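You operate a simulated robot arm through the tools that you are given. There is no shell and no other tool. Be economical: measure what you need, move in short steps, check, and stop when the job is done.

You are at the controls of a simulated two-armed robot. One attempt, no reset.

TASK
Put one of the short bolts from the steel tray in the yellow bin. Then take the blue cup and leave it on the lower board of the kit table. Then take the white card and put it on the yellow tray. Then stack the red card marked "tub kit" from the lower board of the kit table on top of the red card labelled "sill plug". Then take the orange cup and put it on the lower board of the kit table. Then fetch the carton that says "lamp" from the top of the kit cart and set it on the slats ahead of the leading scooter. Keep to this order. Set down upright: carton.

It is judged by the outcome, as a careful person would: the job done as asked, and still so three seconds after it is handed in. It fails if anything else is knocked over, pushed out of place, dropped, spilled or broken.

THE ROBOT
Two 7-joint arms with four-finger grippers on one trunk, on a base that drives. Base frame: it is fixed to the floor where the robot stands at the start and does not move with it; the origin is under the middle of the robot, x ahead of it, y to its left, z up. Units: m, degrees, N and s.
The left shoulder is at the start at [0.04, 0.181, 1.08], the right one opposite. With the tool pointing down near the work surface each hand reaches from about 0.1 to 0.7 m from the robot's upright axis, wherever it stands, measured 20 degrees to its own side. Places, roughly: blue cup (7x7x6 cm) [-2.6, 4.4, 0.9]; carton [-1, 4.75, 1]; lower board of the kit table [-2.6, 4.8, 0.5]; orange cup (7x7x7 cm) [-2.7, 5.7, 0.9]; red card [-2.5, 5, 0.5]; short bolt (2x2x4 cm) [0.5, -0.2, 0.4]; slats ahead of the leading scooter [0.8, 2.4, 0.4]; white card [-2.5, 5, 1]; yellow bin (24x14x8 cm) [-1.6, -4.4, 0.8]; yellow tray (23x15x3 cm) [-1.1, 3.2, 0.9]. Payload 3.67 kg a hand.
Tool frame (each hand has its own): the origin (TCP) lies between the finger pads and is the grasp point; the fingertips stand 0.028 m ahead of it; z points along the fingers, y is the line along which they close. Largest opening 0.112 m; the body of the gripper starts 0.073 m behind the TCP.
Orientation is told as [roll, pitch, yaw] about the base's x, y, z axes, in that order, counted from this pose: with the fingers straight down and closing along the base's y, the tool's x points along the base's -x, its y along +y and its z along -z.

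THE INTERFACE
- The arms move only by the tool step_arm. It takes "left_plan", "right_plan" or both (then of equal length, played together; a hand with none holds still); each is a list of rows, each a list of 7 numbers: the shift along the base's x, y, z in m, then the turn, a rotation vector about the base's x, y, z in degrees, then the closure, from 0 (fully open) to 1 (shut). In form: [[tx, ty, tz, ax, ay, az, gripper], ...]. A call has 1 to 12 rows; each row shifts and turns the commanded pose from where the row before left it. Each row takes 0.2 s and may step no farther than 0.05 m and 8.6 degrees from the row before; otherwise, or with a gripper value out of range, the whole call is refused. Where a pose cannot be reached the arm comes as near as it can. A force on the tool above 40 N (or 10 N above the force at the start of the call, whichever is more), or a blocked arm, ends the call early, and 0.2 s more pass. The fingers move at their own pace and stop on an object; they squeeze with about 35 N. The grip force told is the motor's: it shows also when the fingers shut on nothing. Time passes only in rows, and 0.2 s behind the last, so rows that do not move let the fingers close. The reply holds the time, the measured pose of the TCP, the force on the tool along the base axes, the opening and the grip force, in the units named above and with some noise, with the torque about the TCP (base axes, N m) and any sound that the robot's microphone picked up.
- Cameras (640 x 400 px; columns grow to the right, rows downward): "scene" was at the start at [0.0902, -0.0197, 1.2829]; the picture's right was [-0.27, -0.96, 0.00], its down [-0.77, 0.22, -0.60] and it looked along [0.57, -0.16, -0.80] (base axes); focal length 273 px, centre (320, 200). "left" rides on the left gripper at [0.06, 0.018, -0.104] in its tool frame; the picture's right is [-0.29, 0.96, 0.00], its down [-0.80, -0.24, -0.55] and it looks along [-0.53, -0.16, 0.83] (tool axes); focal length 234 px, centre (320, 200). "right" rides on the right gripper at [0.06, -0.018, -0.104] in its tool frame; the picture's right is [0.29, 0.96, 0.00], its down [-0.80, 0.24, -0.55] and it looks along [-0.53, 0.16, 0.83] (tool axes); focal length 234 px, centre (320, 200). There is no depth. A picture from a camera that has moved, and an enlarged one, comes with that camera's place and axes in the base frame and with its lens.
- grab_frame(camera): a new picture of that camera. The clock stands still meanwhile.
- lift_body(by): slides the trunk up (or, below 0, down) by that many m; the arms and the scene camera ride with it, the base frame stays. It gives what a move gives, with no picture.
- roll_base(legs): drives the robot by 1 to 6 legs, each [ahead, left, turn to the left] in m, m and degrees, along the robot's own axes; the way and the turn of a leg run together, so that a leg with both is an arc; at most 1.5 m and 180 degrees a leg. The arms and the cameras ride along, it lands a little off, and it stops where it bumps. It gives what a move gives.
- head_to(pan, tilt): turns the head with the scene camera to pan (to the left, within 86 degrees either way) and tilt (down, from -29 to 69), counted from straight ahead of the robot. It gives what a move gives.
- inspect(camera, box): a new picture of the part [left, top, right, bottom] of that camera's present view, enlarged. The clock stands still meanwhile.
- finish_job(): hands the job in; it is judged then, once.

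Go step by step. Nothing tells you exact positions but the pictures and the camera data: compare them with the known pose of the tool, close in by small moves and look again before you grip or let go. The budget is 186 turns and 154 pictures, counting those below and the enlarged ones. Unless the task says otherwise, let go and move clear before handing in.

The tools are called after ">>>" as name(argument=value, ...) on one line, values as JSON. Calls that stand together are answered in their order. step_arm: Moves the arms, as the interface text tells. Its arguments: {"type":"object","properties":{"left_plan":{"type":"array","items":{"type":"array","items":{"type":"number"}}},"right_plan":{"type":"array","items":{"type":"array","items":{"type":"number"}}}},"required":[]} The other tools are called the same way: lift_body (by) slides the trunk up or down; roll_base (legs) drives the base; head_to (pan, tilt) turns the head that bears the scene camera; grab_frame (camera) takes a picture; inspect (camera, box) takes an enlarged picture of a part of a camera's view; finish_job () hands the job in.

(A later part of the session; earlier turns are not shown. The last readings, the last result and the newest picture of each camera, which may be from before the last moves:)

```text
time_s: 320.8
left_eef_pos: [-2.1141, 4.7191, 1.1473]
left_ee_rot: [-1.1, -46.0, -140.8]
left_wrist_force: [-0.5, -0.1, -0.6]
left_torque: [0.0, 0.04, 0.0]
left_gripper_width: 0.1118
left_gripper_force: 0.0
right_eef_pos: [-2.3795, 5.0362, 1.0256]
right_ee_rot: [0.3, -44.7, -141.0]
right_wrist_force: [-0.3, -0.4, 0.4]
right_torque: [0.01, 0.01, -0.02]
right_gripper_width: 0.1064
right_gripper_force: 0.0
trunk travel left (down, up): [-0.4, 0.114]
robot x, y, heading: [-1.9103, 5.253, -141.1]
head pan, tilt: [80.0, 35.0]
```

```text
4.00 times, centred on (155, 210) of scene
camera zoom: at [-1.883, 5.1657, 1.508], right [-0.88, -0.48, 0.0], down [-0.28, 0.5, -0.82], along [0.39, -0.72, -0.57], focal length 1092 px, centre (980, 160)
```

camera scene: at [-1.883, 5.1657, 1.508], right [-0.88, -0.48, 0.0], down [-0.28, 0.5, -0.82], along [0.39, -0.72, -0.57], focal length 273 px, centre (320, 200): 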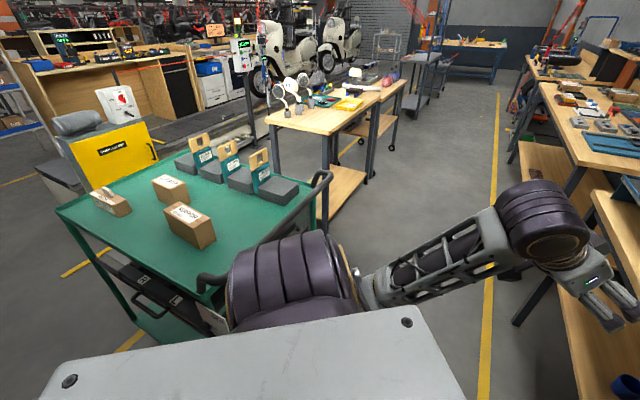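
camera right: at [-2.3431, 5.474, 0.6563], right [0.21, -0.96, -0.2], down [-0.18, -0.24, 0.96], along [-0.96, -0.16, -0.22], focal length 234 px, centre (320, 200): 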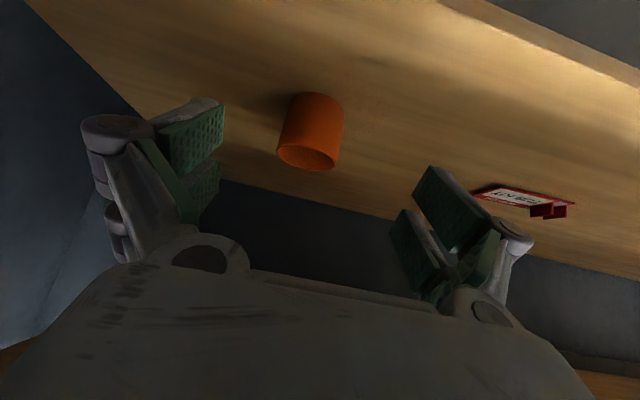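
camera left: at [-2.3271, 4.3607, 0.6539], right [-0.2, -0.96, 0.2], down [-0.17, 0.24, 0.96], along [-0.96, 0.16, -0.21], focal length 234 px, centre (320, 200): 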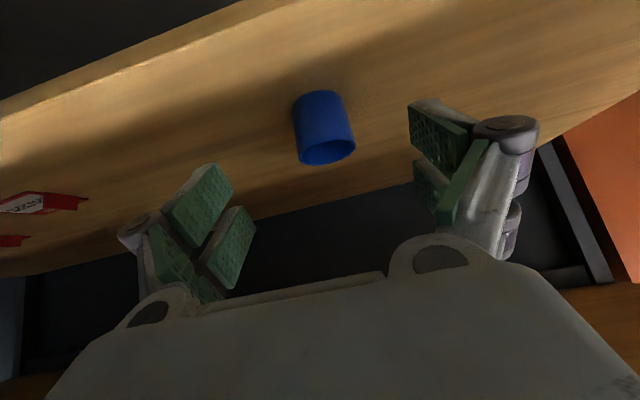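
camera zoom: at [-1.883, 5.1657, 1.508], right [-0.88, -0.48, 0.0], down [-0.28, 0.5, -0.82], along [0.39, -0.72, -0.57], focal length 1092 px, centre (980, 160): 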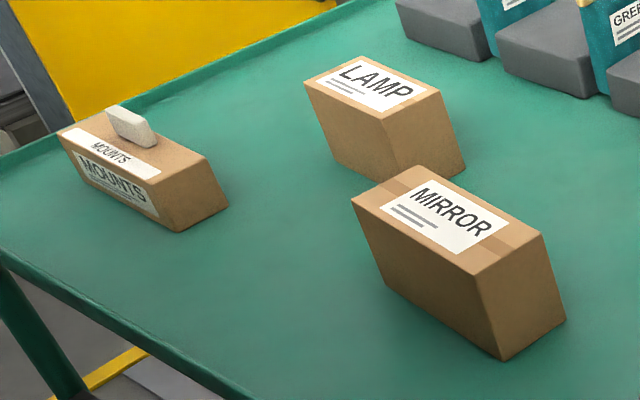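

The LAMP carton is the middle one at about (−1.08, 4.73), and the cart spans x −1.43…−0.72, y ~4.5…4.94. I'll approach from the cart's north side: raise both hands, move north, face −y and slide east.

>>> step_arm(left_plan=[[0, 0, 0.03, 0, 0, 0, 0], [0, 0, 0.03, 0, 0, 0, 0], [0, 0, 0.02, 0, 0, 0, 0], [0, 0, 0, 0, 0, 0, 0], [0, 0, 0, 0, 0, 0, 0]], right_plan=[[0, 0, 0.04, 0, 0, 0, 0], [0, 0, 0.04, 0, 0, 0, 0], [0, 0, 0.04, 0, 0, 0, 0], [0, 0, 0.04, 0, 0, 0, 0], [0, 0, 0.03, 0, 0, 0, 0]])

>>> roll_base(legs=[[-0.1, -0.12, 0], [0, 0, 51]])

>>> head_to(pan=45, tilt=30)

>>> grab_frame(camera="scene")

```text
time_s: 321.9
left_eef_pos: [-2.1158, 4.7194, 1.2278]
left_ee_rot: [-1.0, -46.1, -140.8]
left_wrist_force: [-0.1, 0.2, -1.1]
left_torque: [0.02, 0.0, 0.0]
left_gripper_width: 0.112
left_gripper_force: 0.0
right_eef_pos: [-2.3819, 5.0366, 1.2164]
right_ee_rot: [0.1, -44.7, -141.0]
right_wrist_force: [-1.2, -0.4, -0.5]
right_torque: [0.0, -0.01, -0.01]
right_gripper_width: 0.1119
right_gripper_force: 0.1
trunk travel left (down, up): [-0.4, 0.114]
robot x, y, heading: [-1.9116, 5.2545, -141.4]
head pan, tilt: [80.0, 35.0]
```

```text
time_s: 325.9
left_eef_pos: [-1.6166, 4.9129, 1.2269]
left_ee_rot: [-0.8, -46.0, -89.7]
left_wrist_force: [-0.5, 0.2, 0.3]
left_torque: [0.02, -0.02, -0.02]
left_gripper_width: 0.1117
left_gripper_force: 0.1
right_eef_pos: [-2.0312, 4.9048, 1.2148]
right_ee_rot: [0.2, -44.7, -90.1]
right_wrist_force: [0.3, -0.5, 0.0]
right_torque: [-0.02, -0.01, -0.02]
right_gripper_width: 0.1122
right_gripper_force: 0.1
trunk travel left (down, up): [-0.4, 0.114]
robot x, y, heading: [-1.9028, 5.4132, -90.0]
head pan, tilt: [80.0, 35.0]
```

```text
time_s: 326.9
left_eef_pos: [-1.617, 4.914, 1.2274]
left_ee_rot: [-0.9, -45.9, -89.6]
left_wrist_force: [-0.3, 0.7, 0.4]
left_torque: [0.01, 0.02, -0.01]
left_gripper_width: 0.1118
left_gripper_force: 0.1
right_eef_pos: [-2.0305, 4.9062, 1.2165]
right_ee_rot: [0.2, -44.7, -90.0]
right_wrist_force: [0.1, -0.5, -0.2]
right_torque: [-0.04, -0.01, -0.02]
right_gripper_width: 0.112
right_gripper_force: 0.0
trunk travel left (down, up): [-0.4, 0.114]
robot x, y, heading: [-1.9041, 5.4122, -90.0]
head pan, tilt: [45.0, 30.0]
```

```text
45 pictures are left
camera scene: at [-1.8426, 5.3262, 1.5158], right [-0.71, -0.71, 0.0], down [-0.35, 0.35, -0.87], along [0.61, -0.61, -0.5], focal length 273 px, centre (320, 200)
```

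scene: 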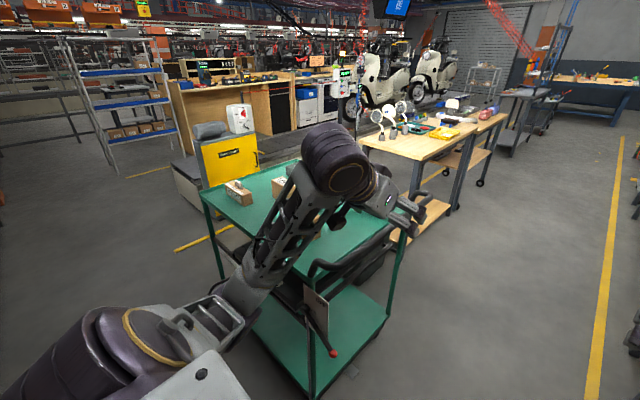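

The floor north and east of the cart is open. I'll slide left (east) about 0.85 m so the LAMP carton is ahead.

>>> roll_base(legs=[[0, 0.8, 0]])

>>> head_to(pan=0, tilt=45)

>>> grab_frame(camera="scene")

```text
time_s: 331.1
left_eef_pos: [-0.8548, 4.9007, 1.2282]
left_ee_rot: [-0.9, -46.0, -90.6]
left_wrist_force: [-0.1, -0.6, 0.5]
left_torque: [0.03, 0.03, -0.01]
left_gripper_width: 0.1119
left_gripper_force: 0.1
right_eef_pos: [-1.2691, 4.8992, 1.215]
right_ee_rot: [0.2, -44.6, -90.9]
right_wrist_force: [0.7, 0.1, 0.5]
right_torque: [-0.03, -0.01, 0.02]
right_gripper_width: 0.112
right_gripper_force: 0.1
trunk travel left (down, up): [-0.4, 0.114]
robot x, y, heading: [-1.1361, 5.3988, -91.2]
head pan, tilt: [45.0, 30.0]
```

```text
time_s: 332.3
left_eef_pos: [-0.8548, 4.8999, 1.2282]
left_ee_rot: [-1.0, -46.0, -90.6]
left_wrist_force: [0.1, -0.1, 0.2]
left_torque: [0.03, 0.01, 0.0]
left_gripper_width: 0.1122
left_gripper_force: 0.0
right_eef_pos: [-1.269, 4.8995, 1.2154]
right_ee_rot: [0.3, -44.7, -91.0]
right_wrist_force: [-0.2, 0.6, -0.7]
right_torque: [0.0, -0.01, -0.01]
right_gripper_width: 0.1118
right_gripper_force: 0.0
trunk travel left (down, up): [-0.4, 0.114]
robot x, y, heading: [-1.139, 5.403, -90.8]
head pan, tilt: [0.0, 45.0]
```

```text
44 pictures are left
camera scene: at [-1.1375, 5.301, 1.4932], right [-1.0, 0.02, 0.0], down [0.01, 0.71, -0.71], along [-0.01, -0.71, -0.71], focal length 273 px, centre (320, 200)
```

scene: 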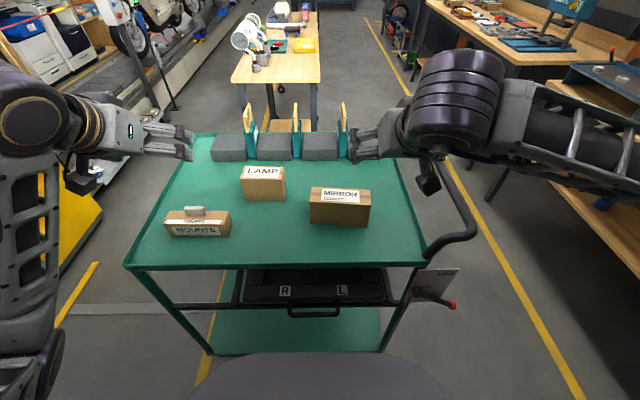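

>>> inspect(camera="scene", box=[210, 140, 390, 250])

```text
3.56 times, centred on (300, 195) of scene
camera zoom: at [-1.1375, 5.301, 1.4932], right [-1.0, 0.02, 0.0], down [0.01, 0.71, -0.71], along [-0.01, -0.71, -0.71], focal length 970 px, centre (391, 218)
```

zoom: 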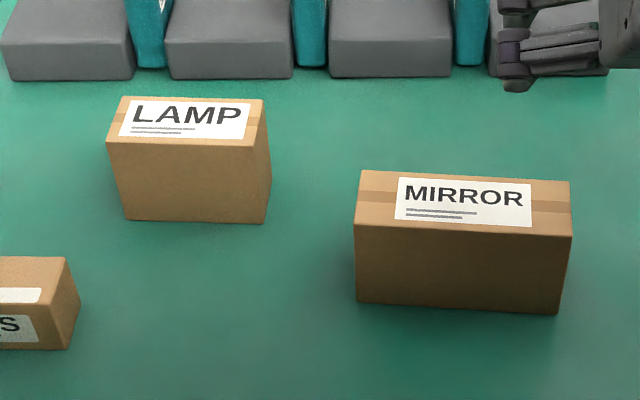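

LAMP carton: top z≈0.993, cart surface ≈0.903, centre (−0.982, 4.685), about 12.5 cm along x and 6 cm along y. Before choosing the grip I'll look at the placing spot on the slats from here.

>>> head_to(pan=35, tilt=15)

>>> inspect(camera="scene", box=[200, 100, 520, 300])

```text
time_s: 333.3
left_eef_pos: [-0.8565, 4.9011, 1.2277]
left_ee_rot: [-1.0, -46.0, -90.6]
left_wrist_force: [-0.5, -0.1, -0.5]
left_torque: [0.02, -0.02, -0.04]
left_gripper_width: 0.1121
left_gripper_force: 0.1
right_eef_pos: [-1.2687, 4.8993, 1.2158]
right_ee_rot: [0.2, -44.7, -90.9]
right_wrist_force: [0.3, -0.2, -0.3]
right_torque: [0.03, 0.03, -0.01]
right_gripper_width: 0.1118
right_gripper_force: 0.0
trunk travel left (down, up): [-0.4, 0.114]
robot x, y, heading: [-1.1344, 5.4021, -91.1]
head pan, tilt: [35.0, 15.0]
```

```text
2.00 times, centred on (360, 200) of scene
camera zoom: at [-1.0841, 5.3048, 1.5399], right [-0.83, -0.56, 0.0], down [-0.14, 0.22, -0.97], along [0.54, -0.8, -0.26], focal length 546 px, centre (240, 200)
```

zoom: 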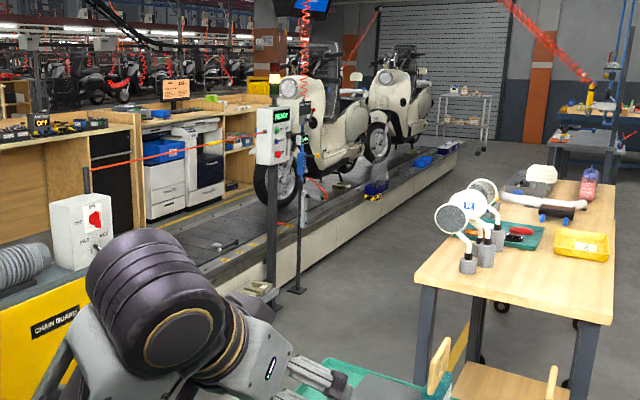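

The spot at (0.8, 2.4) is open slats in front of the leading scooter, with a control post near (0.48, 2.28). I'll use the right hand with the tool down, closing across the carton's 6 cm side. I'll shift the base so the carton is ahead-right and untilt the hand.

>>> roll_base(legs=[[0, 0.33, 1.0], [0.1, 0, 0]])

>>> step_arm(right_plan=[[0, 0, 0, 7.5, 0, 0, 0.1], [0, 0, 0, 7.5, 0, 0, 0.1], [0, 0, 0, 7.5, 0, 0, 0.1], [0, 0, 0, 7.5, 0, 0, 0.1], [0, 0, 0, 7.5, 0, 0, 0.1], [0, 0, 0, 7.3, 0, 0, 0.1]])

>>> step_arm(right_plan=[[0, 0, 0, 0, 0, -8.2, 0.1], [0, 0, 0, 0, 0, -8.2, 0.1], [0, 0, 0, 0, 0, -8.2, 0.1], [0, 0, 0, 0, 0, -8.2, 0.1], [0, 0, 0, 0, 0, -8.2, 0.1], [0, 0, 0, 0, 0, -8.2, 0.1], [0, 0, 0, 0, 0, -8.2, 0.1], [0, 0, 0, 0, 0, -8.2, 0.1], [0, 0, 0, 0, 0, -8.2, 0.1], [0, 0, 0, 0, 0, -8.2, 0.1], [0, 0, 0, 0, 0, -8, 0.1]])

>>> head_to(pan=-15, tilt=45)

>>> grab_frame(camera="scene")

>>> grab_frame(camera="right")

```text
time_s: 336.3
left_eef_pos: [-0.506, 4.7998, 1.227]
left_ee_rot: [-1.1, -45.9, -89.7]
left_wrist_force: [0.3, 0.5, -0.4]
left_torque: [0.01, 0.01, -0.02]
left_gripper_width: 0.1119
left_gripper_force: 0.0
right_eef_pos: [-0.9179, 4.7934, 1.2149]
right_ee_rot: [0.2, -44.6, -90.1]
right_wrist_force: [0.5, -0.4, -0.2]
right_torque: [0.0, 0.0, 0.04]
right_gripper_width: 0.1119
right_gripper_force: 0.0
trunk travel left (down, up): [-0.4, 0.114]
robot x, y, heading: [-0.7924, 5.2951, -90.1]
head pan, tilt: [35.0, 15.0]
```

```text
time_s: 337.7
left_eef_pos: [-0.5063, 4.801, 1.2281]
left_ee_rot: [-1.1, -45.9, -89.7]
left_wrist_force: [0.3, -0.2, -0.7]
left_torque: [-0.01, 0.01, 0.02]
left_gripper_width: 0.1119
left_gripper_force: 0.0
right_eef_pos: [-0.9201, 4.7932, 1.2158]
right_ee_rot: [0.1, 0.1, -90.1]
right_wrist_force: [-0.2, -0.1, 1.3]
right_torque: [0.0, 0.0, -0.01]
right_gripper_width: 0.101
right_gripper_force: 0.1
trunk travel left (down, up): [-0.4, 0.114]
robot x, y, heading: [-0.796, 5.2981, -90.1]
head pan, tilt: [35.0, 15.0]
```

```text
time_s: 340.1
left_eef_pos: [-0.5072, 4.8004, 1.2274]
left_ee_rot: [-0.9, -45.9, -89.7]
left_wrist_force: [-0.8, 0.0, 0.3]
left_torque: [-0.03, 0.02, -0.02]
left_gripper_width: 0.1119
left_gripper_force: 0.1
right_eef_pos: [-0.9194, 4.7938, 1.2155]
right_ee_rot: [0.3, 0.2, 179.9]
right_wrist_force: [-0.9, 0.4, 1.1]
right_torque: [0.02, -0.03, 0.03]
right_gripper_width: 0.1007
right_gripper_force: 0.0
trunk travel left (down, up): [-0.4, 0.114]
robot x, y, heading: [-0.7938, 5.2984, -90.4]
head pan, tilt: [35.0, 15.0]
```

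```text
time_s: 341.3
left_eef_pos: [-0.5063, 4.8018, 1.2271]
left_ee_rot: [-0.9, -46.1, -89.7]
left_wrist_force: [0.0, 0.2, -0.4]
left_torque: [-0.02, 0.02, -0.02]
left_gripper_width: 0.112
left_gripper_force: 0.0
right_eef_pos: [-0.9189, 4.7915, 1.2158]
right_ee_rot: [0.2, 0.2, -180.0]
right_wrist_force: [-0.3, 0.1, -1.5]
right_torque: [-0.01, 0.0, 0.02]
right_gripper_width: 0.1008
right_gripper_force: 0.1
trunk travel left (down, up): [-0.4, 0.114]
robot x, y, heading: [-0.7931, 5.2997, -90.1]
head pan, tilt: [-15.0, 45.0]
```

```text
41 pictures are left
camera scene: at [-0.816, 5.1996, 1.4932], right [-0.97, 0.26, 0.0], down [0.18, 0.68, -0.71], along [-0.18, -0.68, -0.71], focal length 273 px, centre (320, 200)
```

scene: 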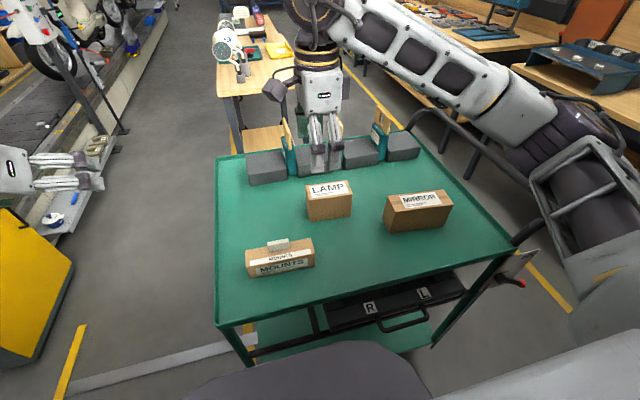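

```text
40 pictures are left
camera right: at [-0.8596, 4.8116, 1.3182], right [0.29, -0.96, 0.0], down [-0.8, -0.24, 0.55], along [-0.53, -0.16, -0.83], focal length 234 px, centre (320, 200)
```

right: 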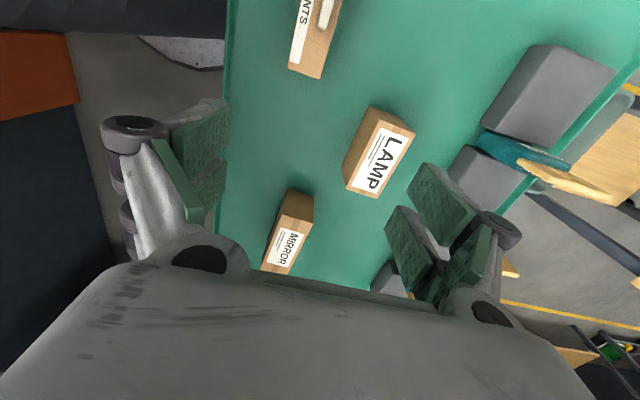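

The LAMP centre is confirmed at (−0.973, 4.685). I'll move above it.

>>> step_arm(right_plan=[[-0.011, -0.0215, -0.025, 0, 0, 0, 0.05], [-0.011, -0.0215, -0.025, 0, 0, 0, 0.05], [-0.011, -0.0215, -0.025, 0, 0, 0, 0.05], [-0.011, -0.0215, -0.025, 0, 0, 0, 0.05], [-0.011, -0.0205, -0.025, 0, 0, 0, 0.05], [0, 0, -0.02, 0, 0, 0, 0.05], [0, 0, 0, 0, 0, 0, 0.05]])

>>> grab_frame(camera="right")

>>> inspect(camera="scene", box=[250, 120, 410, 240])

```text
time_s: 342.9
left_eef_pos: [-0.5056, 4.8015, 1.2281]
left_ee_rot: [-0.9, -46.1, -89.7]
left_wrist_force: [-0.2, 0.5, 1.1]
left_torque: [-0.03, -0.03, -0.01]
left_gripper_width: 0.1121
left_gripper_force: 0.0
right_eef_pos: [-0.9744, 4.6863, 1.0695]
right_ee_rot: [0.2, 0.1, 180.0]
right_wrist_force: [0.5, 0.5, 0.2]
right_torque: [-0.01, -0.01, -0.01]
right_gripper_width: 0.1063
right_gripper_force: 0.1
trunk travel left (down, up): [-0.4, 0.114]
robot x, y, heading: [-0.7924, 5.2991, -90.3]
head pan, tilt: [-15.0, 45.0]
```

```text
39 pictures are left
camera right: at [-0.9143, 4.7047, 1.1726], right [0.29, -0.96, 0.0], down [-0.8, -0.24, 0.55], along [-0.53, -0.16, -0.83], focal length 234 px, centre (320, 200)
```

right: 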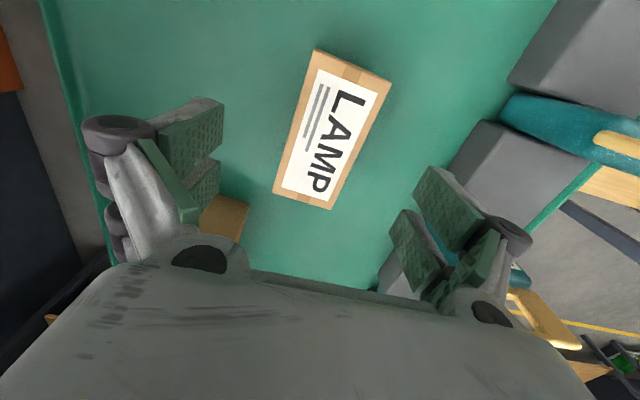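

```text
3.33 times, centred on (330, 180) of scene
camera zoom: at [-0.8161, 5.1998, 1.4932], right [-0.97, 0.26, 0.0], down [0.18, 0.68, -0.71], along [-0.18, -0.68, -0.71], focal length 910 px, centre (287, 267)
```

zoom: 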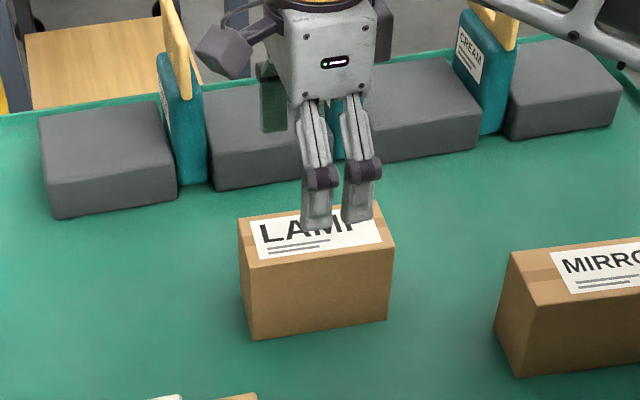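

The alignment is good. I'll adjust y by −5 mm and descend to straddle the carton.

>>> step_arm(right_plan=[[-0.002, -0.005, -0.03, 0, 0, 0, 0.05], [0, 0, -0.03, 0, 0, 0, 0.05], [0, 0, -0.03, 0, 0, 0, 0.05], [0, 0, -0.022, 0, 0, 0, 0.05], [0, 0, 0, 0, 0, 0, 0.3], [0, 0, 0, 0, 0, 0, 0.6], [0, 0, 0, 0, 0, 0, 0.8], [0, 0, 0, 0, 0, 0, 0.8]])

>>> grab_frame(camera="scene")

```text
time_s: 344.7
left_eef_pos: [-0.5057, 4.8003, 1.2283]
left_ee_rot: [-0.9, -46.0, -89.7]
left_wrist_force: [0.0, 0.2, 0.6]
left_torque: [0.02, -0.01, -0.01]
left_gripper_width: 0.112
left_gripper_force: 0.1
right_eef_pos: [-0.9758, 4.6816, 0.9605]
right_ee_rot: [0.2, 0.2, 179.9]
right_wrist_force: [0.5, -0.7, 1.8]
right_torque: [-0.02, 0.05, -0.02]
right_gripper_width: 0.0597
right_gripper_force: 35.0
trunk travel left (down, up): [-0.4, 0.114]
robot x, y, heading: [-0.7934, 5.2979, -90.2]
head pan, tilt: [-15.0, 45.0]
```

```text
37 pictures are left
camera scene: at [-0.8161, 5.1998, 1.4932], right [-0.97, 0.26, 0.0], down [0.18, 0.68, -0.71], along [-0.18, -0.68, -0.71], focal length 273 px, centre (320, 200)
```

scene: 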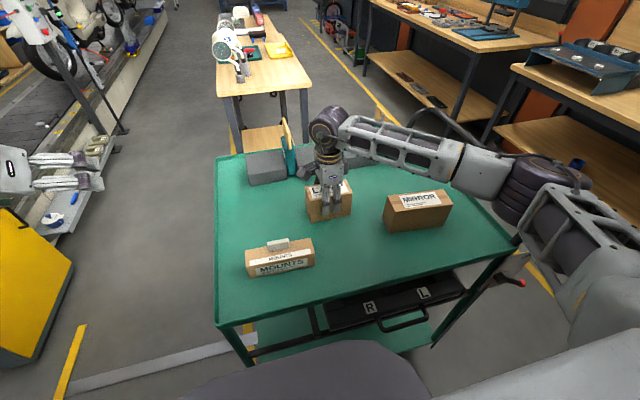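

The carton is gripped at 6 cm. I'll lift it clear, pull it in, and raise the trunk for the drive.

>>> step_arm(right_plan=[[0, 0, 0.02, 0, 0, 0, 0.8], [0, 0, 0.04, 0, 0, 0, 0.8], [0, 0, 0.045, 0, 0, 0, 0.8], [0, 0, 0.045, 0, 0, 0, 0.8], [0, 0.02, 0.045, 0, 0, 0, 0.8], [0.01, 0.04, 0.02, 0, 0, 0, 0.8], [0.01, 0.04, 0, 0, 0, 0, 0.8], [0.01, 0.04, 0, 0, 0, 0, 0.8]])

>>> lift_body(by=0.1)

>>> head_to(pan=30, tilt=40)

>>> grab_frame(camera="scene")

>>> grab_frame(camera="right")

```text
time_s: 346.5
left_eef_pos: [-0.5064, 4.8025, 1.2281]
left_ee_rot: [-1.0, -46.0, -89.7]
left_wrist_force: [1.1, 0.4, 0.6]
left_torque: [0.01, 0.02, 0.02]
left_gripper_width: 0.1119
left_gripper_force: 0.1
right_eef_pos: [-0.9446, 4.8226, 1.1767]
right_ee_rot: [0.2, 0.1, 179.9]
right_wrist_force: [-1.0, 1.5, -2.2]
right_torque: [-0.02, -0.03, 0.01]
right_gripper_width: 0.0599
right_gripper_force: 34.7
trunk travel left (down, up): [-0.4, 0.114]
robot x, y, heading: [-0.7941, 5.3006, -90.0]
head pan, tilt: [-15.0, 45.0]
```

```text
time_s: 347.8
left_eef_pos: [-0.5065, 4.8007, 1.3295]
left_ee_rot: [-0.9, -46.1, -89.8]
left_wrist_force: [-0.5, 0.1, -0.2]
left_torque: [-0.01, 0.02, -0.02]
left_gripper_width: 0.112
left_gripper_force: 0.1
right_eef_pos: [-0.9458, 4.8207, 1.2759]
right_ee_rot: [0.2, 0.1, 180.0]
right_wrist_force: [-0.3, 0.0, -3.1]
right_torque: [0.02, -0.01, -0.01]
right_gripper_width: 0.0597
right_gripper_force: 35.2
trunk travel left (down, up): [-0.5, 0.014]
robot x, y, heading: [-0.7939, 5.2958, -89.9]
head pan, tilt: [-15.0, 45.0]
```

```text
time_s: 349.0
left_eef_pos: [-0.5066, 4.8008, 1.3281]
left_ee_rot: [-0.8, -46.0, -89.6]
left_wrist_force: [-1.0, 0.3, 0.5]
left_torque: [-0.02, 0.0, 0.0]
left_gripper_width: 0.1122
left_gripper_force: 0.0
right_eef_pos: [-0.9458, 4.8222, 1.2771]
right_ee_rot: [0.1, 0.1, 180.1]
right_wrist_force: [-0.3, -0.5, -2.4]
right_torque: [0.02, -0.04, 0.01]
right_gripper_width: 0.0597
right_gripper_force: 35.3
trunk travel left (down, up): [-0.5, 0.014]
robot x, y, heading: [-0.7877, 5.299, -90.2]
head pan, tilt: [30.0, 40.0]
```

```text
36 pictures are left
camera scene: at [-0.7527, 5.2042, 1.6009], right [-0.87, -0.5, 0.0], down [-0.32, 0.56, -0.77], along [0.38, -0.66, -0.64], focal length 273 px, centre (320, 200)
```

scene: 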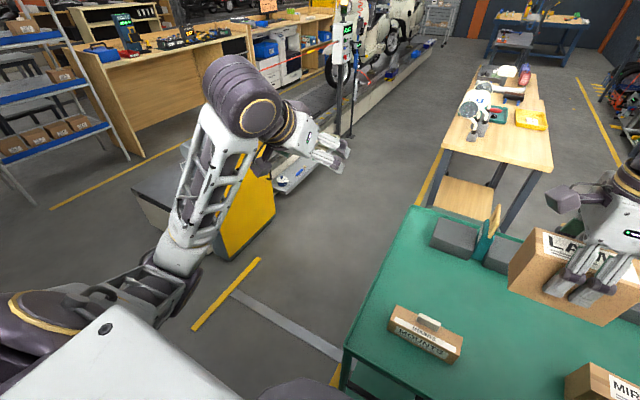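

```text
35 pictures are left
camera right: at [-0.8855, 4.8396, 1.3788], right [0.29, -0.96, 0.0], down [-0.8, -0.24, 0.55], along [-0.53, -0.16, -0.83], focal length 234 px, centre (320, 200)
```

right: 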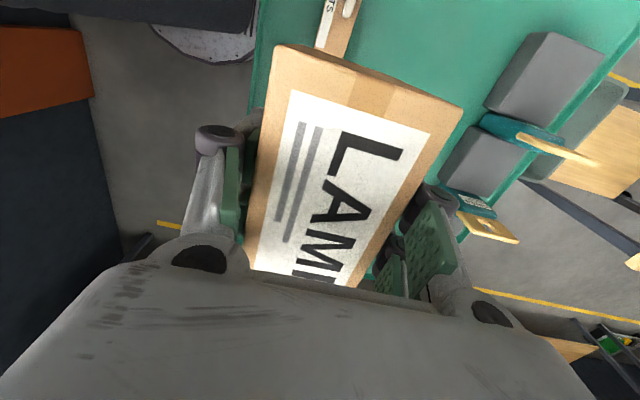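

The carton is secure and the corridor (x −0.68…0.43) is clear. I'll slide east to x≈−0.18, drive south to y≈2.8, then look.

>>> roll_base(legs=[[0, 0.6, 0], [1.25, 0, 0], [1.2, 0, 0]])

>>> head_to(pan=50, tilt=40)

>>> grab_frame(camera="scene")

```text
time_s: 364.4
left_eef_pos: [0.0462, 2.3421, 1.3285]
left_ee_rot: [-0.9, -46.1, -91.5]
left_wrist_force: [0.1, 0.1, 0.3]
left_torque: [0.0, 0.0, 0.0]
left_gripper_width: 0.112
left_gripper_force: 0.0
right_eef_pos: [-0.3918, 2.3762, 1.2762]
right_ee_rot: [0.3, 0.1, 178.4]
right_wrist_force: [0.6, 0.4, -2.2]
right_torque: [0.02, -0.01, -0.02]
right_gripper_width: 0.06
right_gripper_force: 35.0
trunk travel left (down, up): [-0.5, 0.014]
robot x, y, heading: [-0.2289, 2.8482, -92.3]
head pan, tilt: [30.0, 40.0]
```

```text
time_s: 365.2
left_eef_pos: [0.0469, 2.3424, 1.3281]
left_ee_rot: [-0.8, -46.0, -91.4]
left_wrist_force: [0.3, 0.3, 0.1]
left_torque: [0.01, -0.04, -0.01]
left_gripper_width: 0.1121
left_gripper_force: 0.1
right_eef_pos: [-0.3921, 2.3754, 1.2757]
right_ee_rot: [0.2, 0.0, 178.3]
right_wrist_force: [0.0, 0.0, -3.1]
right_torque: [0.0, -0.02, 0.01]
right_gripper_width: 0.0598
right_gripper_force: 35.3
trunk travel left (down, up): [-0.5, 0.014]
robot x, y, heading: [-0.2263, 2.8464, -91.8]
head pan, tilt: [50.0, 40.0]
```

```text
34 pictures are left
camera scene: at [-0.1646, 2.7703, 1.6009], right [-0.67, -0.74, 0.0], down [-0.48, 0.43, -0.77], along [0.57, -0.51, -0.64], focal length 273 px, centre (320, 200)
```

scene: 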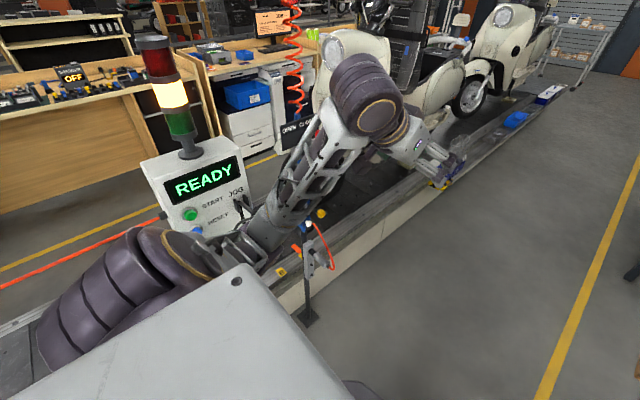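

The slats spot lies behind two posts: a low stand at (0.495, 2.28) and the READY post near (0.55, 2.6). I'll turn to face the lift from a safe distance and examine the gap.

>>> roll_base(legs=[[0, 0, 92], [0, -0.3, 0]])

>>> head_to(pan=0, tilt=40)

>>> grab_frame(camera="scene")

```text
time_s: 371.6
left_eef_pos: [0.2713, 2.8177, 1.3275]
left_ee_rot: [-1.2, -46.0, -1.2]
left_wrist_force: [0.5, 0.9, -0.5]
left_torque: [0.0, 0.04, -0.03]
left_gripper_width: 0.1118
left_gripper_force: 0.1
right_eef_pos: [0.2406, 2.3805, 1.2767]
right_ee_rot: [0.1, 0.0, -91.4]
right_wrist_force: [0.7, 0.0, -2.9]
right_torque: [-0.03, 0.01, -0.01]
right_gripper_width: 0.0599
right_gripper_force: 35.0
trunk travel left (down, up): [-0.5, 0.014]
robot x, y, heading: [-0.2322, 2.5424, -1.7]
head pan, tilt: [50.0, 40.0]
```

```text
time_s: 372.8
left_eef_pos: [0.272, 2.8168, 1.3282]
left_ee_rot: [-1.0, -46.0, -1.2]
left_wrist_force: [0.0, 0.0, -0.2]
left_torque: [0.0, 0.03, 0.01]
left_gripper_width: 0.1118
left_gripper_force: 0.1
right_eef_pos: [0.2404, 2.3787, 1.2762]
right_ee_rot: [0.1, 0.0, -91.4]
right_wrist_force: [0.7, -0.3, -2.6]
right_torque: [0.02, 0.01, 0.03]
right_gripper_width: 0.06
right_gripper_force: 34.9
trunk travel left (down, up): [-0.5, 0.014]
robot x, y, heading: [-0.2333, 2.5394, -1.6]
head pan, tilt: [0.0, 40.0]
```

```text
33 pictures are left
camera scene: at [-0.1284, 2.5394, 1.6009], right [-0.03, -1.0, 0.0], down [-0.64, 0.02, -0.77], along [0.77, -0.02, -0.64], focal length 273 px, centre (320, 200)
```

scene: 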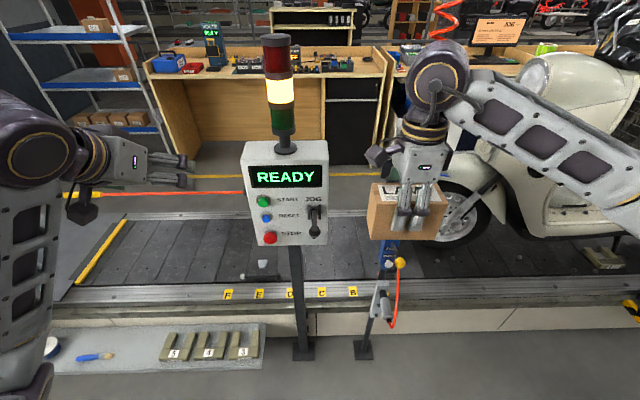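

I now have the layout: slats span x≈0.67–1.15, the READY box covers y 2.49–2.75 and the stand (top z≈0.86) is at (0.495, 2.29). I'll place the carton at about (0.78, 2.30) from south of the stand with heading ~30°. First I'll untilt and tuck the left hand away from the READY box.

>>> step_arm(left_plan=[[0, 0, 0, 0, 7.5, 0, 0.5], [0, 0, 0, 0, 7.5, 0, 0.5], [0, 0, 0, 0, 7.5, 0, 0.5], [0, 0, 0, 0, 7.5, 0, 0.5], [0, 0, 0, 0, 7.5, 0, 0.5], [0, 0, 0, 0, 7.5, 0, 0.5], [-0.03, 0.02, 0, 0, 0, 0, 0.5], [-0.03, 0.02, 0, 0, 0, 0, 0.5], [-0.03, 0.02, 0, 0, 0, 0, 0.5]])

>>> roll_base(legs=[[0, -0.47, 1.6], [0, 0, 30]])

>>> head_to(pan=-30, tilt=40)

>>> grab_frame(camera="scene")

```text
time_s: 374.8
left_eef_pos: [0.1785, 2.8735, 1.3317]
left_ee_rot: [-1.8, -0.9, -0.8]
left_wrist_force: [-0.1, -0.4, 0.4]
left_torque: [0.02, -0.02, 0.0]
left_gripper_width: 0.0557
left_gripper_force: 0.0
right_eef_pos: [0.239, 2.3787, 1.2772]
right_ee_rot: [0.1, 0.1, -91.5]
right_wrist_force: [-0.2, 0.1, -2.4]
right_torque: [0.0, -0.02, -0.01]
right_gripper_width: 0.0598
right_gripper_force: 34.9
trunk travel left (down, up): [-0.5, 0.014]
robot x, y, heading: [-0.2325, 2.5427, -1.6]
head pan, tilt: [0.0, 40.0]
```

```text
time_s: 379.3
left_eef_pos: [-0.0625, 2.5819, 1.3304]
left_ee_rot: [-1.7, -1.0, 30.9]
left_wrist_force: [0.0, 0.2, -0.4]
left_torque: [0.04, -0.02, -0.02]
left_gripper_width: 0.0557
left_gripper_force: 0.1
right_eef_pos: [0.2479, 2.1914, 1.2769]
right_ee_rot: [0.1, 0.1, -59.7]
right_wrist_force: [-1.0, 0.6, -2.6]
right_torque: [-0.01, 0.03, -0.01]
right_gripper_width: 0.0598
right_gripper_force: 35.0
trunk travel left (down, up): [-0.5, 0.014]
robot x, y, heading: [-0.2393, 2.0812, 30.2]
head pan, tilt: [0.0, 40.0]
```

```text
time_s: 380.2
left_eef_pos: [-0.064, 2.5823, 1.331]
left_ee_rot: [-1.8, -1.0, 30.8]
left_wrist_force: [0.0, 0.1, -0.6]
left_torque: [-0.01, 0.02, -0.01]
left_gripper_width: 0.0558
left_gripper_force: 0.1
right_eef_pos: [0.249, 2.1905, 1.2761]
right_ee_rot: [0.1, 0.0, -59.6]
right_wrist_force: [0.2, 0.8, -2.7]
right_torque: [0.01, -0.01, 0.02]
right_gripper_width: 0.0598
right_gripper_force: 35.5
trunk travel left (down, up): [-0.5, 0.014]
robot x, y, heading: [-0.2429, 2.0828, 30.1]
head pan, tilt: [-30.0, 40.0]
```

```text
32 pictures are left
camera scene: at [-0.1383, 2.0923, 1.6009], right [0.0, -1.0, 0.0], down [-0.64, 0.0, -0.77], along [0.77, 0.0, -0.64], focal length 273 px, centre (320, 200)
```

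scene: 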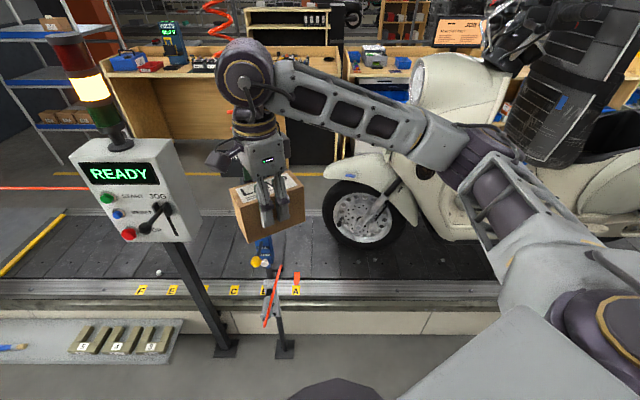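

The scooter's wheel front is at y≈2.08, so I'll aim for about (0.78, 2.33). I'll shift the left hand further away, lower the trunk 0.26 m, then drive in.

>>> step_arm(left_plan=[[-0.0125, 0.022, 0, 0, 0, 0, 0.5], [-0.0125, 0.022, 0, 0, 0, 0, 0.5], [-0.0125, 0.022, 0, 0, 0, 0, 0.5], [-0.0125, 0.022, 0, 0, 0, 0, 0.5]])

>>> lift_body(by=-0.26)

>>> roll_base(legs=[[0.26, -0.15, 0]])

>>> grab_frame(camera="scene")

```text
time_s: 381.2
left_eef_pos: [-0.1153, 2.6712, 1.3299]
left_ee_rot: [-1.9, -1.0, 30.8]
left_wrist_force: [0.3, 0.2, -0.2]
left_torque: [-0.02, -0.01, 0.01]
left_gripper_width: 0.0561
left_gripper_force: 0.0
right_eef_pos: [0.2486, 2.1919, 1.2766]
right_ee_rot: [0.2, 0.0, -59.7]
right_wrist_force: [0.5, 0.3, -2.6]
right_torque: [0.0, 0.0, 0.03]
right_gripper_width: 0.0599
right_gripper_force: 35.4
trunk travel left (down, up): [-0.5, 0.014]
robot x, y, heading: [-0.2422, 2.0813, 30.1]
head pan, tilt: [-30.0, 40.0]
```

```text
time_s: 383.9
left_eef_pos: [-0.1128, 2.6701, 1.0704]
left_ee_rot: [-1.7, -1.0, 30.9]
left_wrist_force: [1.3, -0.2, -0.6]
left_torque: [0.01, 0.0, -0.01]
left_gripper_width: 0.056
left_gripper_force: 0.0
right_eef_pos: [0.2481, 2.19, 1.0164]
right_ee_rot: [0.2, 0.1, -59.7]
right_wrist_force: [-0.5, -0.2, -1.8]
right_torque: [0.02, -0.02, 0.0]
right_gripper_width: 0.0595
right_gripper_force: 34.8
trunk travel left (down, up): [-0.24, 0.274]
robot x, y, heading: [-0.2384, 2.081, 30.5]
head pan, tilt: [-30.0, 40.0]
```

```text
time_s: 385.5
left_eef_pos: [0.0841, 2.6696, 1.0717]
left_ee_rot: [-1.7, -0.8, 31.0]
left_wrist_force: [0.3, 0.0, 0.0]
left_torque: [0.01, 0.01, 0.02]
left_gripper_width: 0.0559
left_gripper_force: 0.0
right_eef_pos: [0.4389, 2.19, 1.0166]
right_ee_rot: [-1.0, 0.2, -58.1]
right_wrist_force: [-7.5, -2.4, -2.9]
right_torque: [0.08, -0.15, 0.29]
right_gripper_width: 0.0599
right_gripper_force: 34.5
trunk travel left (down, up): [-0.24, 0.274]
robot x, y, heading: [-0.0411, 2.0797, 30.5]
head pan, tilt: [-30.0, 40.0]
stopped in leg 1: the force on the tool passed its limit at 97 N (the readings are from after the stop); the commanded pose is now the measured one
```

```text
31 pictures are left
camera scene: at [0.0607, 2.0921, 1.3411], right [0.0, -1.0, 0.0], down [-0.64, 0.0, -0.77], along [0.77, 0.0, -0.64], focal length 273 px, centre (320, 200)
```

scene: 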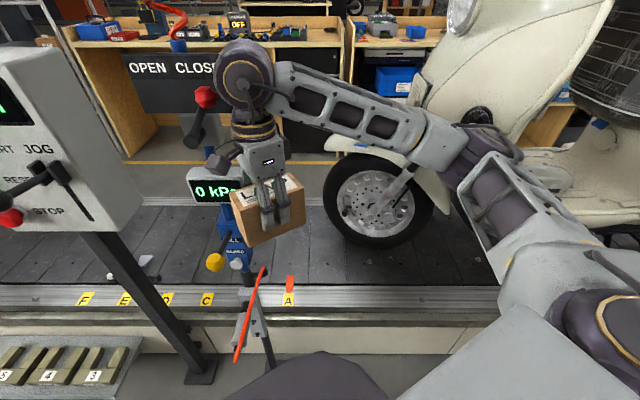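

The carton touched the stand, which is taller than I judged: it has a gauge and lever on top. I'll back off straight away and inspect.

>>> roll_base(legs=[[-0.15, 0.087, 0]])

>>> grab_frame(camera="scene")

>>> grab_frame(camera="right")

```text
time_s: 386.9
left_eef_pos: [-0.0902, 2.669, 1.0708]
left_ee_rot: [-1.8, -1.0, 31.2]
left_wrist_force: [-0.9, 0.5, -0.1]
left_torque: [0.02, -0.04, -0.02]
left_gripper_width: 0.0561
left_gripper_force: 0.1
right_eef_pos: [0.2677, 2.1899, 1.0178]
right_ee_rot: [-0.6, 0.0, -58.1]
right_wrist_force: [0.2, 0.6, -2.8]
right_torque: [0.03, -0.04, 0.05]
right_gripper_width: 0.0596
right_gripper_force: 35.3
trunk travel left (down, up): [-0.24, 0.274]
robot x, y, heading: [-0.21, 2.082, 30.5]
head pan, tilt: [-30.0, 40.0]
```

```text
30 pictures are left
camera scene: at [-0.1112, 2.0917, 1.3414], right [0.01, -1.0, 0.0], down [-0.64, -0.01, -0.77], along [0.77, 0.01, -0.64], focal length 273 px, centre (320, 200)
```

scene: 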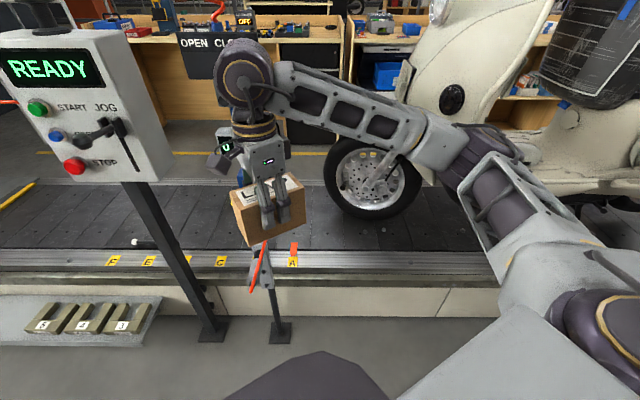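

```text
29 pictures are left
camera right: at [0.2223, 2.2325, 1.1201], right [0.66, 0.75, -0.01], down [0.63, -0.55, 0.55], along [0.41, -0.37, -0.83], focal length 234 px, centre (320, 200)
```

right: 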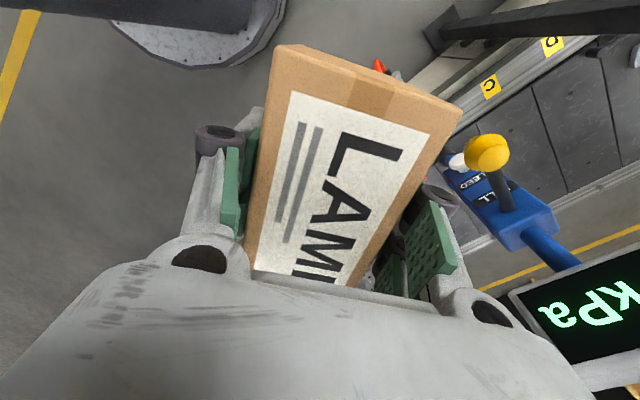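

The carton is still well gripped and the stand hasn't moved; it's a tall column with its southern extent near y 2.2. I'll approach from further south at heading 45°, so the arm passes south of it.

>>> roll_base(legs=[[-0.142, -0.241, 0], [0, 0, 14.5], [0.141, -0.141, 0]])

>>> head_to(pan=-35, tilt=40)

>>> grab_frame(camera="scene")

```text
time_s: 391.1
left_eef_pos: [-0.0496, 2.4013, 1.0713]
left_ee_rot: [-1.8, -0.9, 46.6]
left_wrist_force: [-0.3, -0.4, 0.3]
left_torque: [0.03, 0.02, 0.02]
left_gripper_width: 0.0558
left_gripper_force: 0.0
right_eef_pos: [0.4215, 2.0311, 1.0164]
right_ee_rot: [-0.8, -0.1, -42.8]
right_wrist_force: [0.2, -0.2, -2.9]
right_torque: [0.01, 0.04, 0.01]
right_gripper_width: 0.0601
right_gripper_force: 34.9
trunk travel left (down, up): [-0.24, 0.274]
robot x, y, heading: [-0.0118, 1.7987, 45.8]
head pan, tilt: [-30.0, 40.0]
```

```text
time_s: 391.7
left_eef_pos: [-0.0497, 2.3991, 1.0707]
left_ee_rot: [-1.9, -0.9, 46.5]
left_wrist_force: [0.7, -0.1, 0.2]
left_torque: [0.01, 0.0, 0.01]
left_gripper_width: 0.056
left_gripper_force: 0.1
right_eef_pos: [0.4215, 2.0312, 1.0171]
right_ee_rot: [-0.8, 0.0, -42.8]
right_wrist_force: [0.2, 0.3, -3.4]
right_torque: [-0.01, 0.01, -0.01]
right_gripper_width: 0.06
right_gripper_force: 35.2
trunk travel left (down, up): [-0.24, 0.274]
robot x, y, heading: [-0.0156, 1.8009, 45.7]
head pan, tilt: [-35.0, 40.0]
```

```text
28 pictures are left
camera scene: at [0.0839, 1.8302, 1.3413], right [0.19, -0.98, 0.0], down [-0.63, -0.12, -0.77], along [0.75, 0.14, -0.64], focal length 273 px, centre (320, 200)
```

scene: 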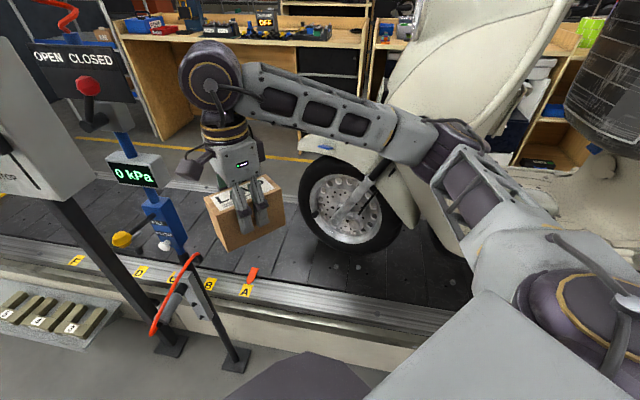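

The column is now to the left of the carton's path. I'll shift 7 cm right for clearance and then extend the arm along the heading.

>>> roll_base(legs=[[0, -0.075, 0]])

>>> step_arm(right_plan=[[0.025, 0.0255, 0, 0, 0, 0, 0.8], [0.025, 0.0255, 0, 0, 0, 0, 0.8], [0.025, 0.0255, 0, 0, 0, 0, 0.8], [0.025, 0.0255, 0, 0, 0, 0, 0.8], [0.02, 0.0205, 0, 0, 0, 0, 0.8]])

>>> grab_frame(camera="scene")

```text
time_s: 392.8
left_eef_pos: [0.0046, 2.3465, 1.0712]
left_ee_rot: [-1.8, -0.9, 46.6]
left_wrist_force: [0.2, -0.1, 0.8]
left_torque: [0.03, 0.03, 0.04]
left_gripper_width: 0.0559
left_gripper_force: 0.1
right_eef_pos: [0.477, 1.9798, 1.0164]
right_ee_rot: [-0.9, 0.0, -42.8]
right_wrist_force: [1.1, -0.4, -3.0]
right_torque: [0.06, -0.01, 0.02]
right_gripper_width: 0.0597
right_gripper_force: 34.7
trunk travel left (down, up): [-0.24, 0.274]
robot x, y, heading: [0.0392, 1.75, 45.9]
head pan, tilt: [-35.0, 40.0]
```

```text
time_s: 394.0
left_eef_pos: [0.0042, 2.3489, 1.0696]
left_ee_rot: [-1.7, -0.9, 46.6]
left_wrist_force: [0.4, -0.5, 0.3]
left_torque: [-0.04, 0.01, -0.03]
left_gripper_width: 0.0558
left_gripper_force: 0.0
right_eef_pos: [0.596, 2.105, 1.0192]
right_ee_rot: [-0.7, -0.1, -42.9]
right_wrist_force: [-0.3, 0.3, -3.1]
right_torque: [0.04, -0.01, 0.0]
right_gripper_width: 0.0598
right_gripper_force: 34.9
trunk travel left (down, up): [-0.24, 0.274]
robot x, y, heading: [0.0379, 1.7478, 45.9]
head pan, tilt: [-35.0, 40.0]
```

```text
27 pictures are left
camera scene: at [0.1379, 1.7782, 1.3413], right [0.19, -0.98, 0.0], down [-0.63, -0.12, -0.77], along [0.75, 0.14, -0.64], focal length 273 px, centre (320, 200)
```

scene: 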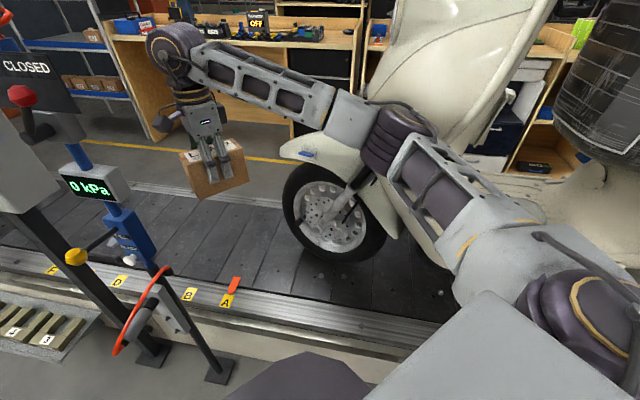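

The elbow needs to stay clear of the scooter's leg shield, so I'll extend the hand toward +x, shift the base slightly +x, then move +y in steps.

>>> step_arm(right_plan=[[0.025, 0, 0, 0, 0, 0, 0.8], [0.025, 0, 0, 0, 0, 0, 0.8]])

>>> roll_base(legs=[[0.042, -0.043, 0], [0.072, 0.07, 0]])

>>> grab_frame(camera="scene")

```text
time_s: 394.6
left_eef_pos: [0.0036, 2.3472, 1.0695]
left_ee_rot: [-1.8, -0.9, 46.6]
left_wrist_force: [0.2, 0.0, 0.0]
left_torque: [-0.02, 0.01, 0.04]
left_gripper_width: 0.056
left_gripper_force: 0.0
right_eef_pos: [0.6447, 2.1028, 1.0183]
right_ee_rot: [-0.8, 0.0, -42.8]
right_wrist_force: [0.4, 1.3, -2.8]
right_torque: [0.03, -0.01, 0.01]
right_gripper_width: 0.0599
right_gripper_force: 35.1
trunk travel left (down, up): [-0.24, 0.274]
robot x, y, heading: [0.0416, 1.7449, 46.0]
head pan, tilt: [-35.0, 40.0]
```

```text
time_s: 395.6
left_eef_pos: [0.0556, 2.3483, 1.0687]
left_ee_rot: [-2.1, -1.0, 46.4]
left_wrist_force: [-0.2, -0.2, 0.2]
left_torque: [-0.01, 0.01, -0.01]
left_gripper_width: 0.0558
left_gripper_force: 0.0
right_eef_pos: [0.6938, 2.1047, 1.0201]
right_ee_rot: [-0.7, -0.2, -42.8]
right_wrist_force: [0.7, -0.2, -2.8]
right_torque: [-0.01, 0.0, -0.03]
right_gripper_width: 0.0599
right_gripper_force: 34.8
trunk travel left (down, up): [-0.24, 0.274]
robot x, y, heading: [0.0975, 1.7502, 45.7]
head pan, tilt: [-35.0, 40.0]
stopped in leg 1: the robot was blocked; the commanded pose is now the measured one
```

```text
26 pictures are left
camera scene: at [0.189, 1.7793, 1.3416], right [0.19, -0.98, 0.0], down [-0.63, -0.12, -0.77], along [0.75, 0.14, -0.64], focal length 273 px, centre (320, 200)
```

scene: 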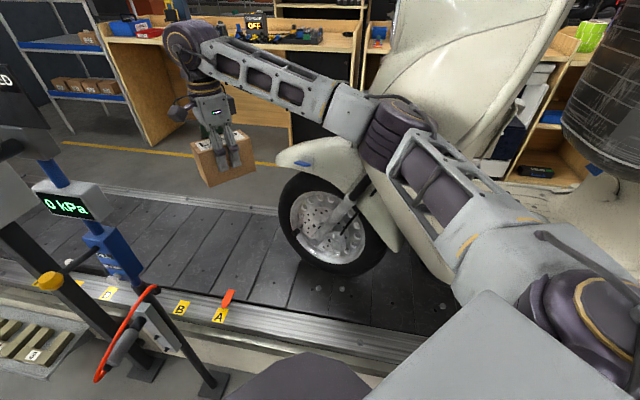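

The base stopped after about 5.6 cm, probably at the lift's foot. I'll ease back 2 cm in x while moving +y.

>>> roll_base(legs=[[-0.014, 0.0144, 0], [0.072, 0.07, 0]])

>>> grab_frame(camera="scene")

```text
time_s: 397.2
left_eef_pos: [0.0413, 2.4487, 1.07]
left_ee_rot: [-1.9, -1.0, 46.4]
left_wrist_force: [0.4, 0.2, -0.7]
left_torque: [-0.04, -0.02, 0.02]
left_gripper_width: 0.0561
left_gripper_force: 0.1
right_eef_pos: [0.6808, 2.203, 1.0182]
right_ee_rot: [-0.7, -0.1, -42.9]
right_wrist_force: [-0.2, 0.1, -3.2]
right_torque: [-0.02, 0.05, 0.02]
right_gripper_width: 0.0597
right_gripper_force: 35.2
trunk travel left (down, up): [-0.24, 0.274]
robot x, y, heading: [0.0737, 1.8473, 45.8]
head pan, tilt: [-35.0, 40.0]
```

```text
25 pictures are left
camera scene: at [0.1735, 1.8787, 1.3413], right [0.18, -0.98, 0.0], down [-0.63, -0.12, -0.77], along [0.75, 0.14, -0.64], focal length 273 px, centre (320, 200)
```

scene: 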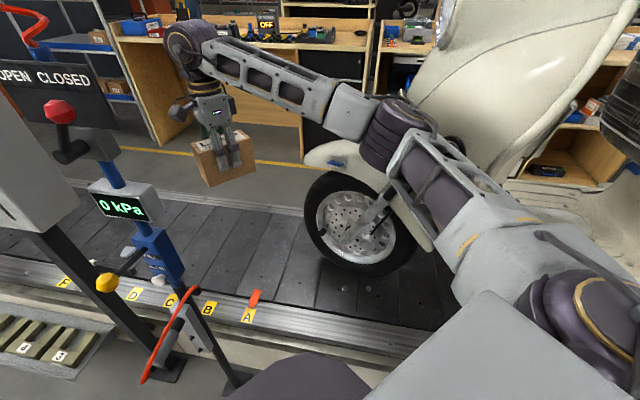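

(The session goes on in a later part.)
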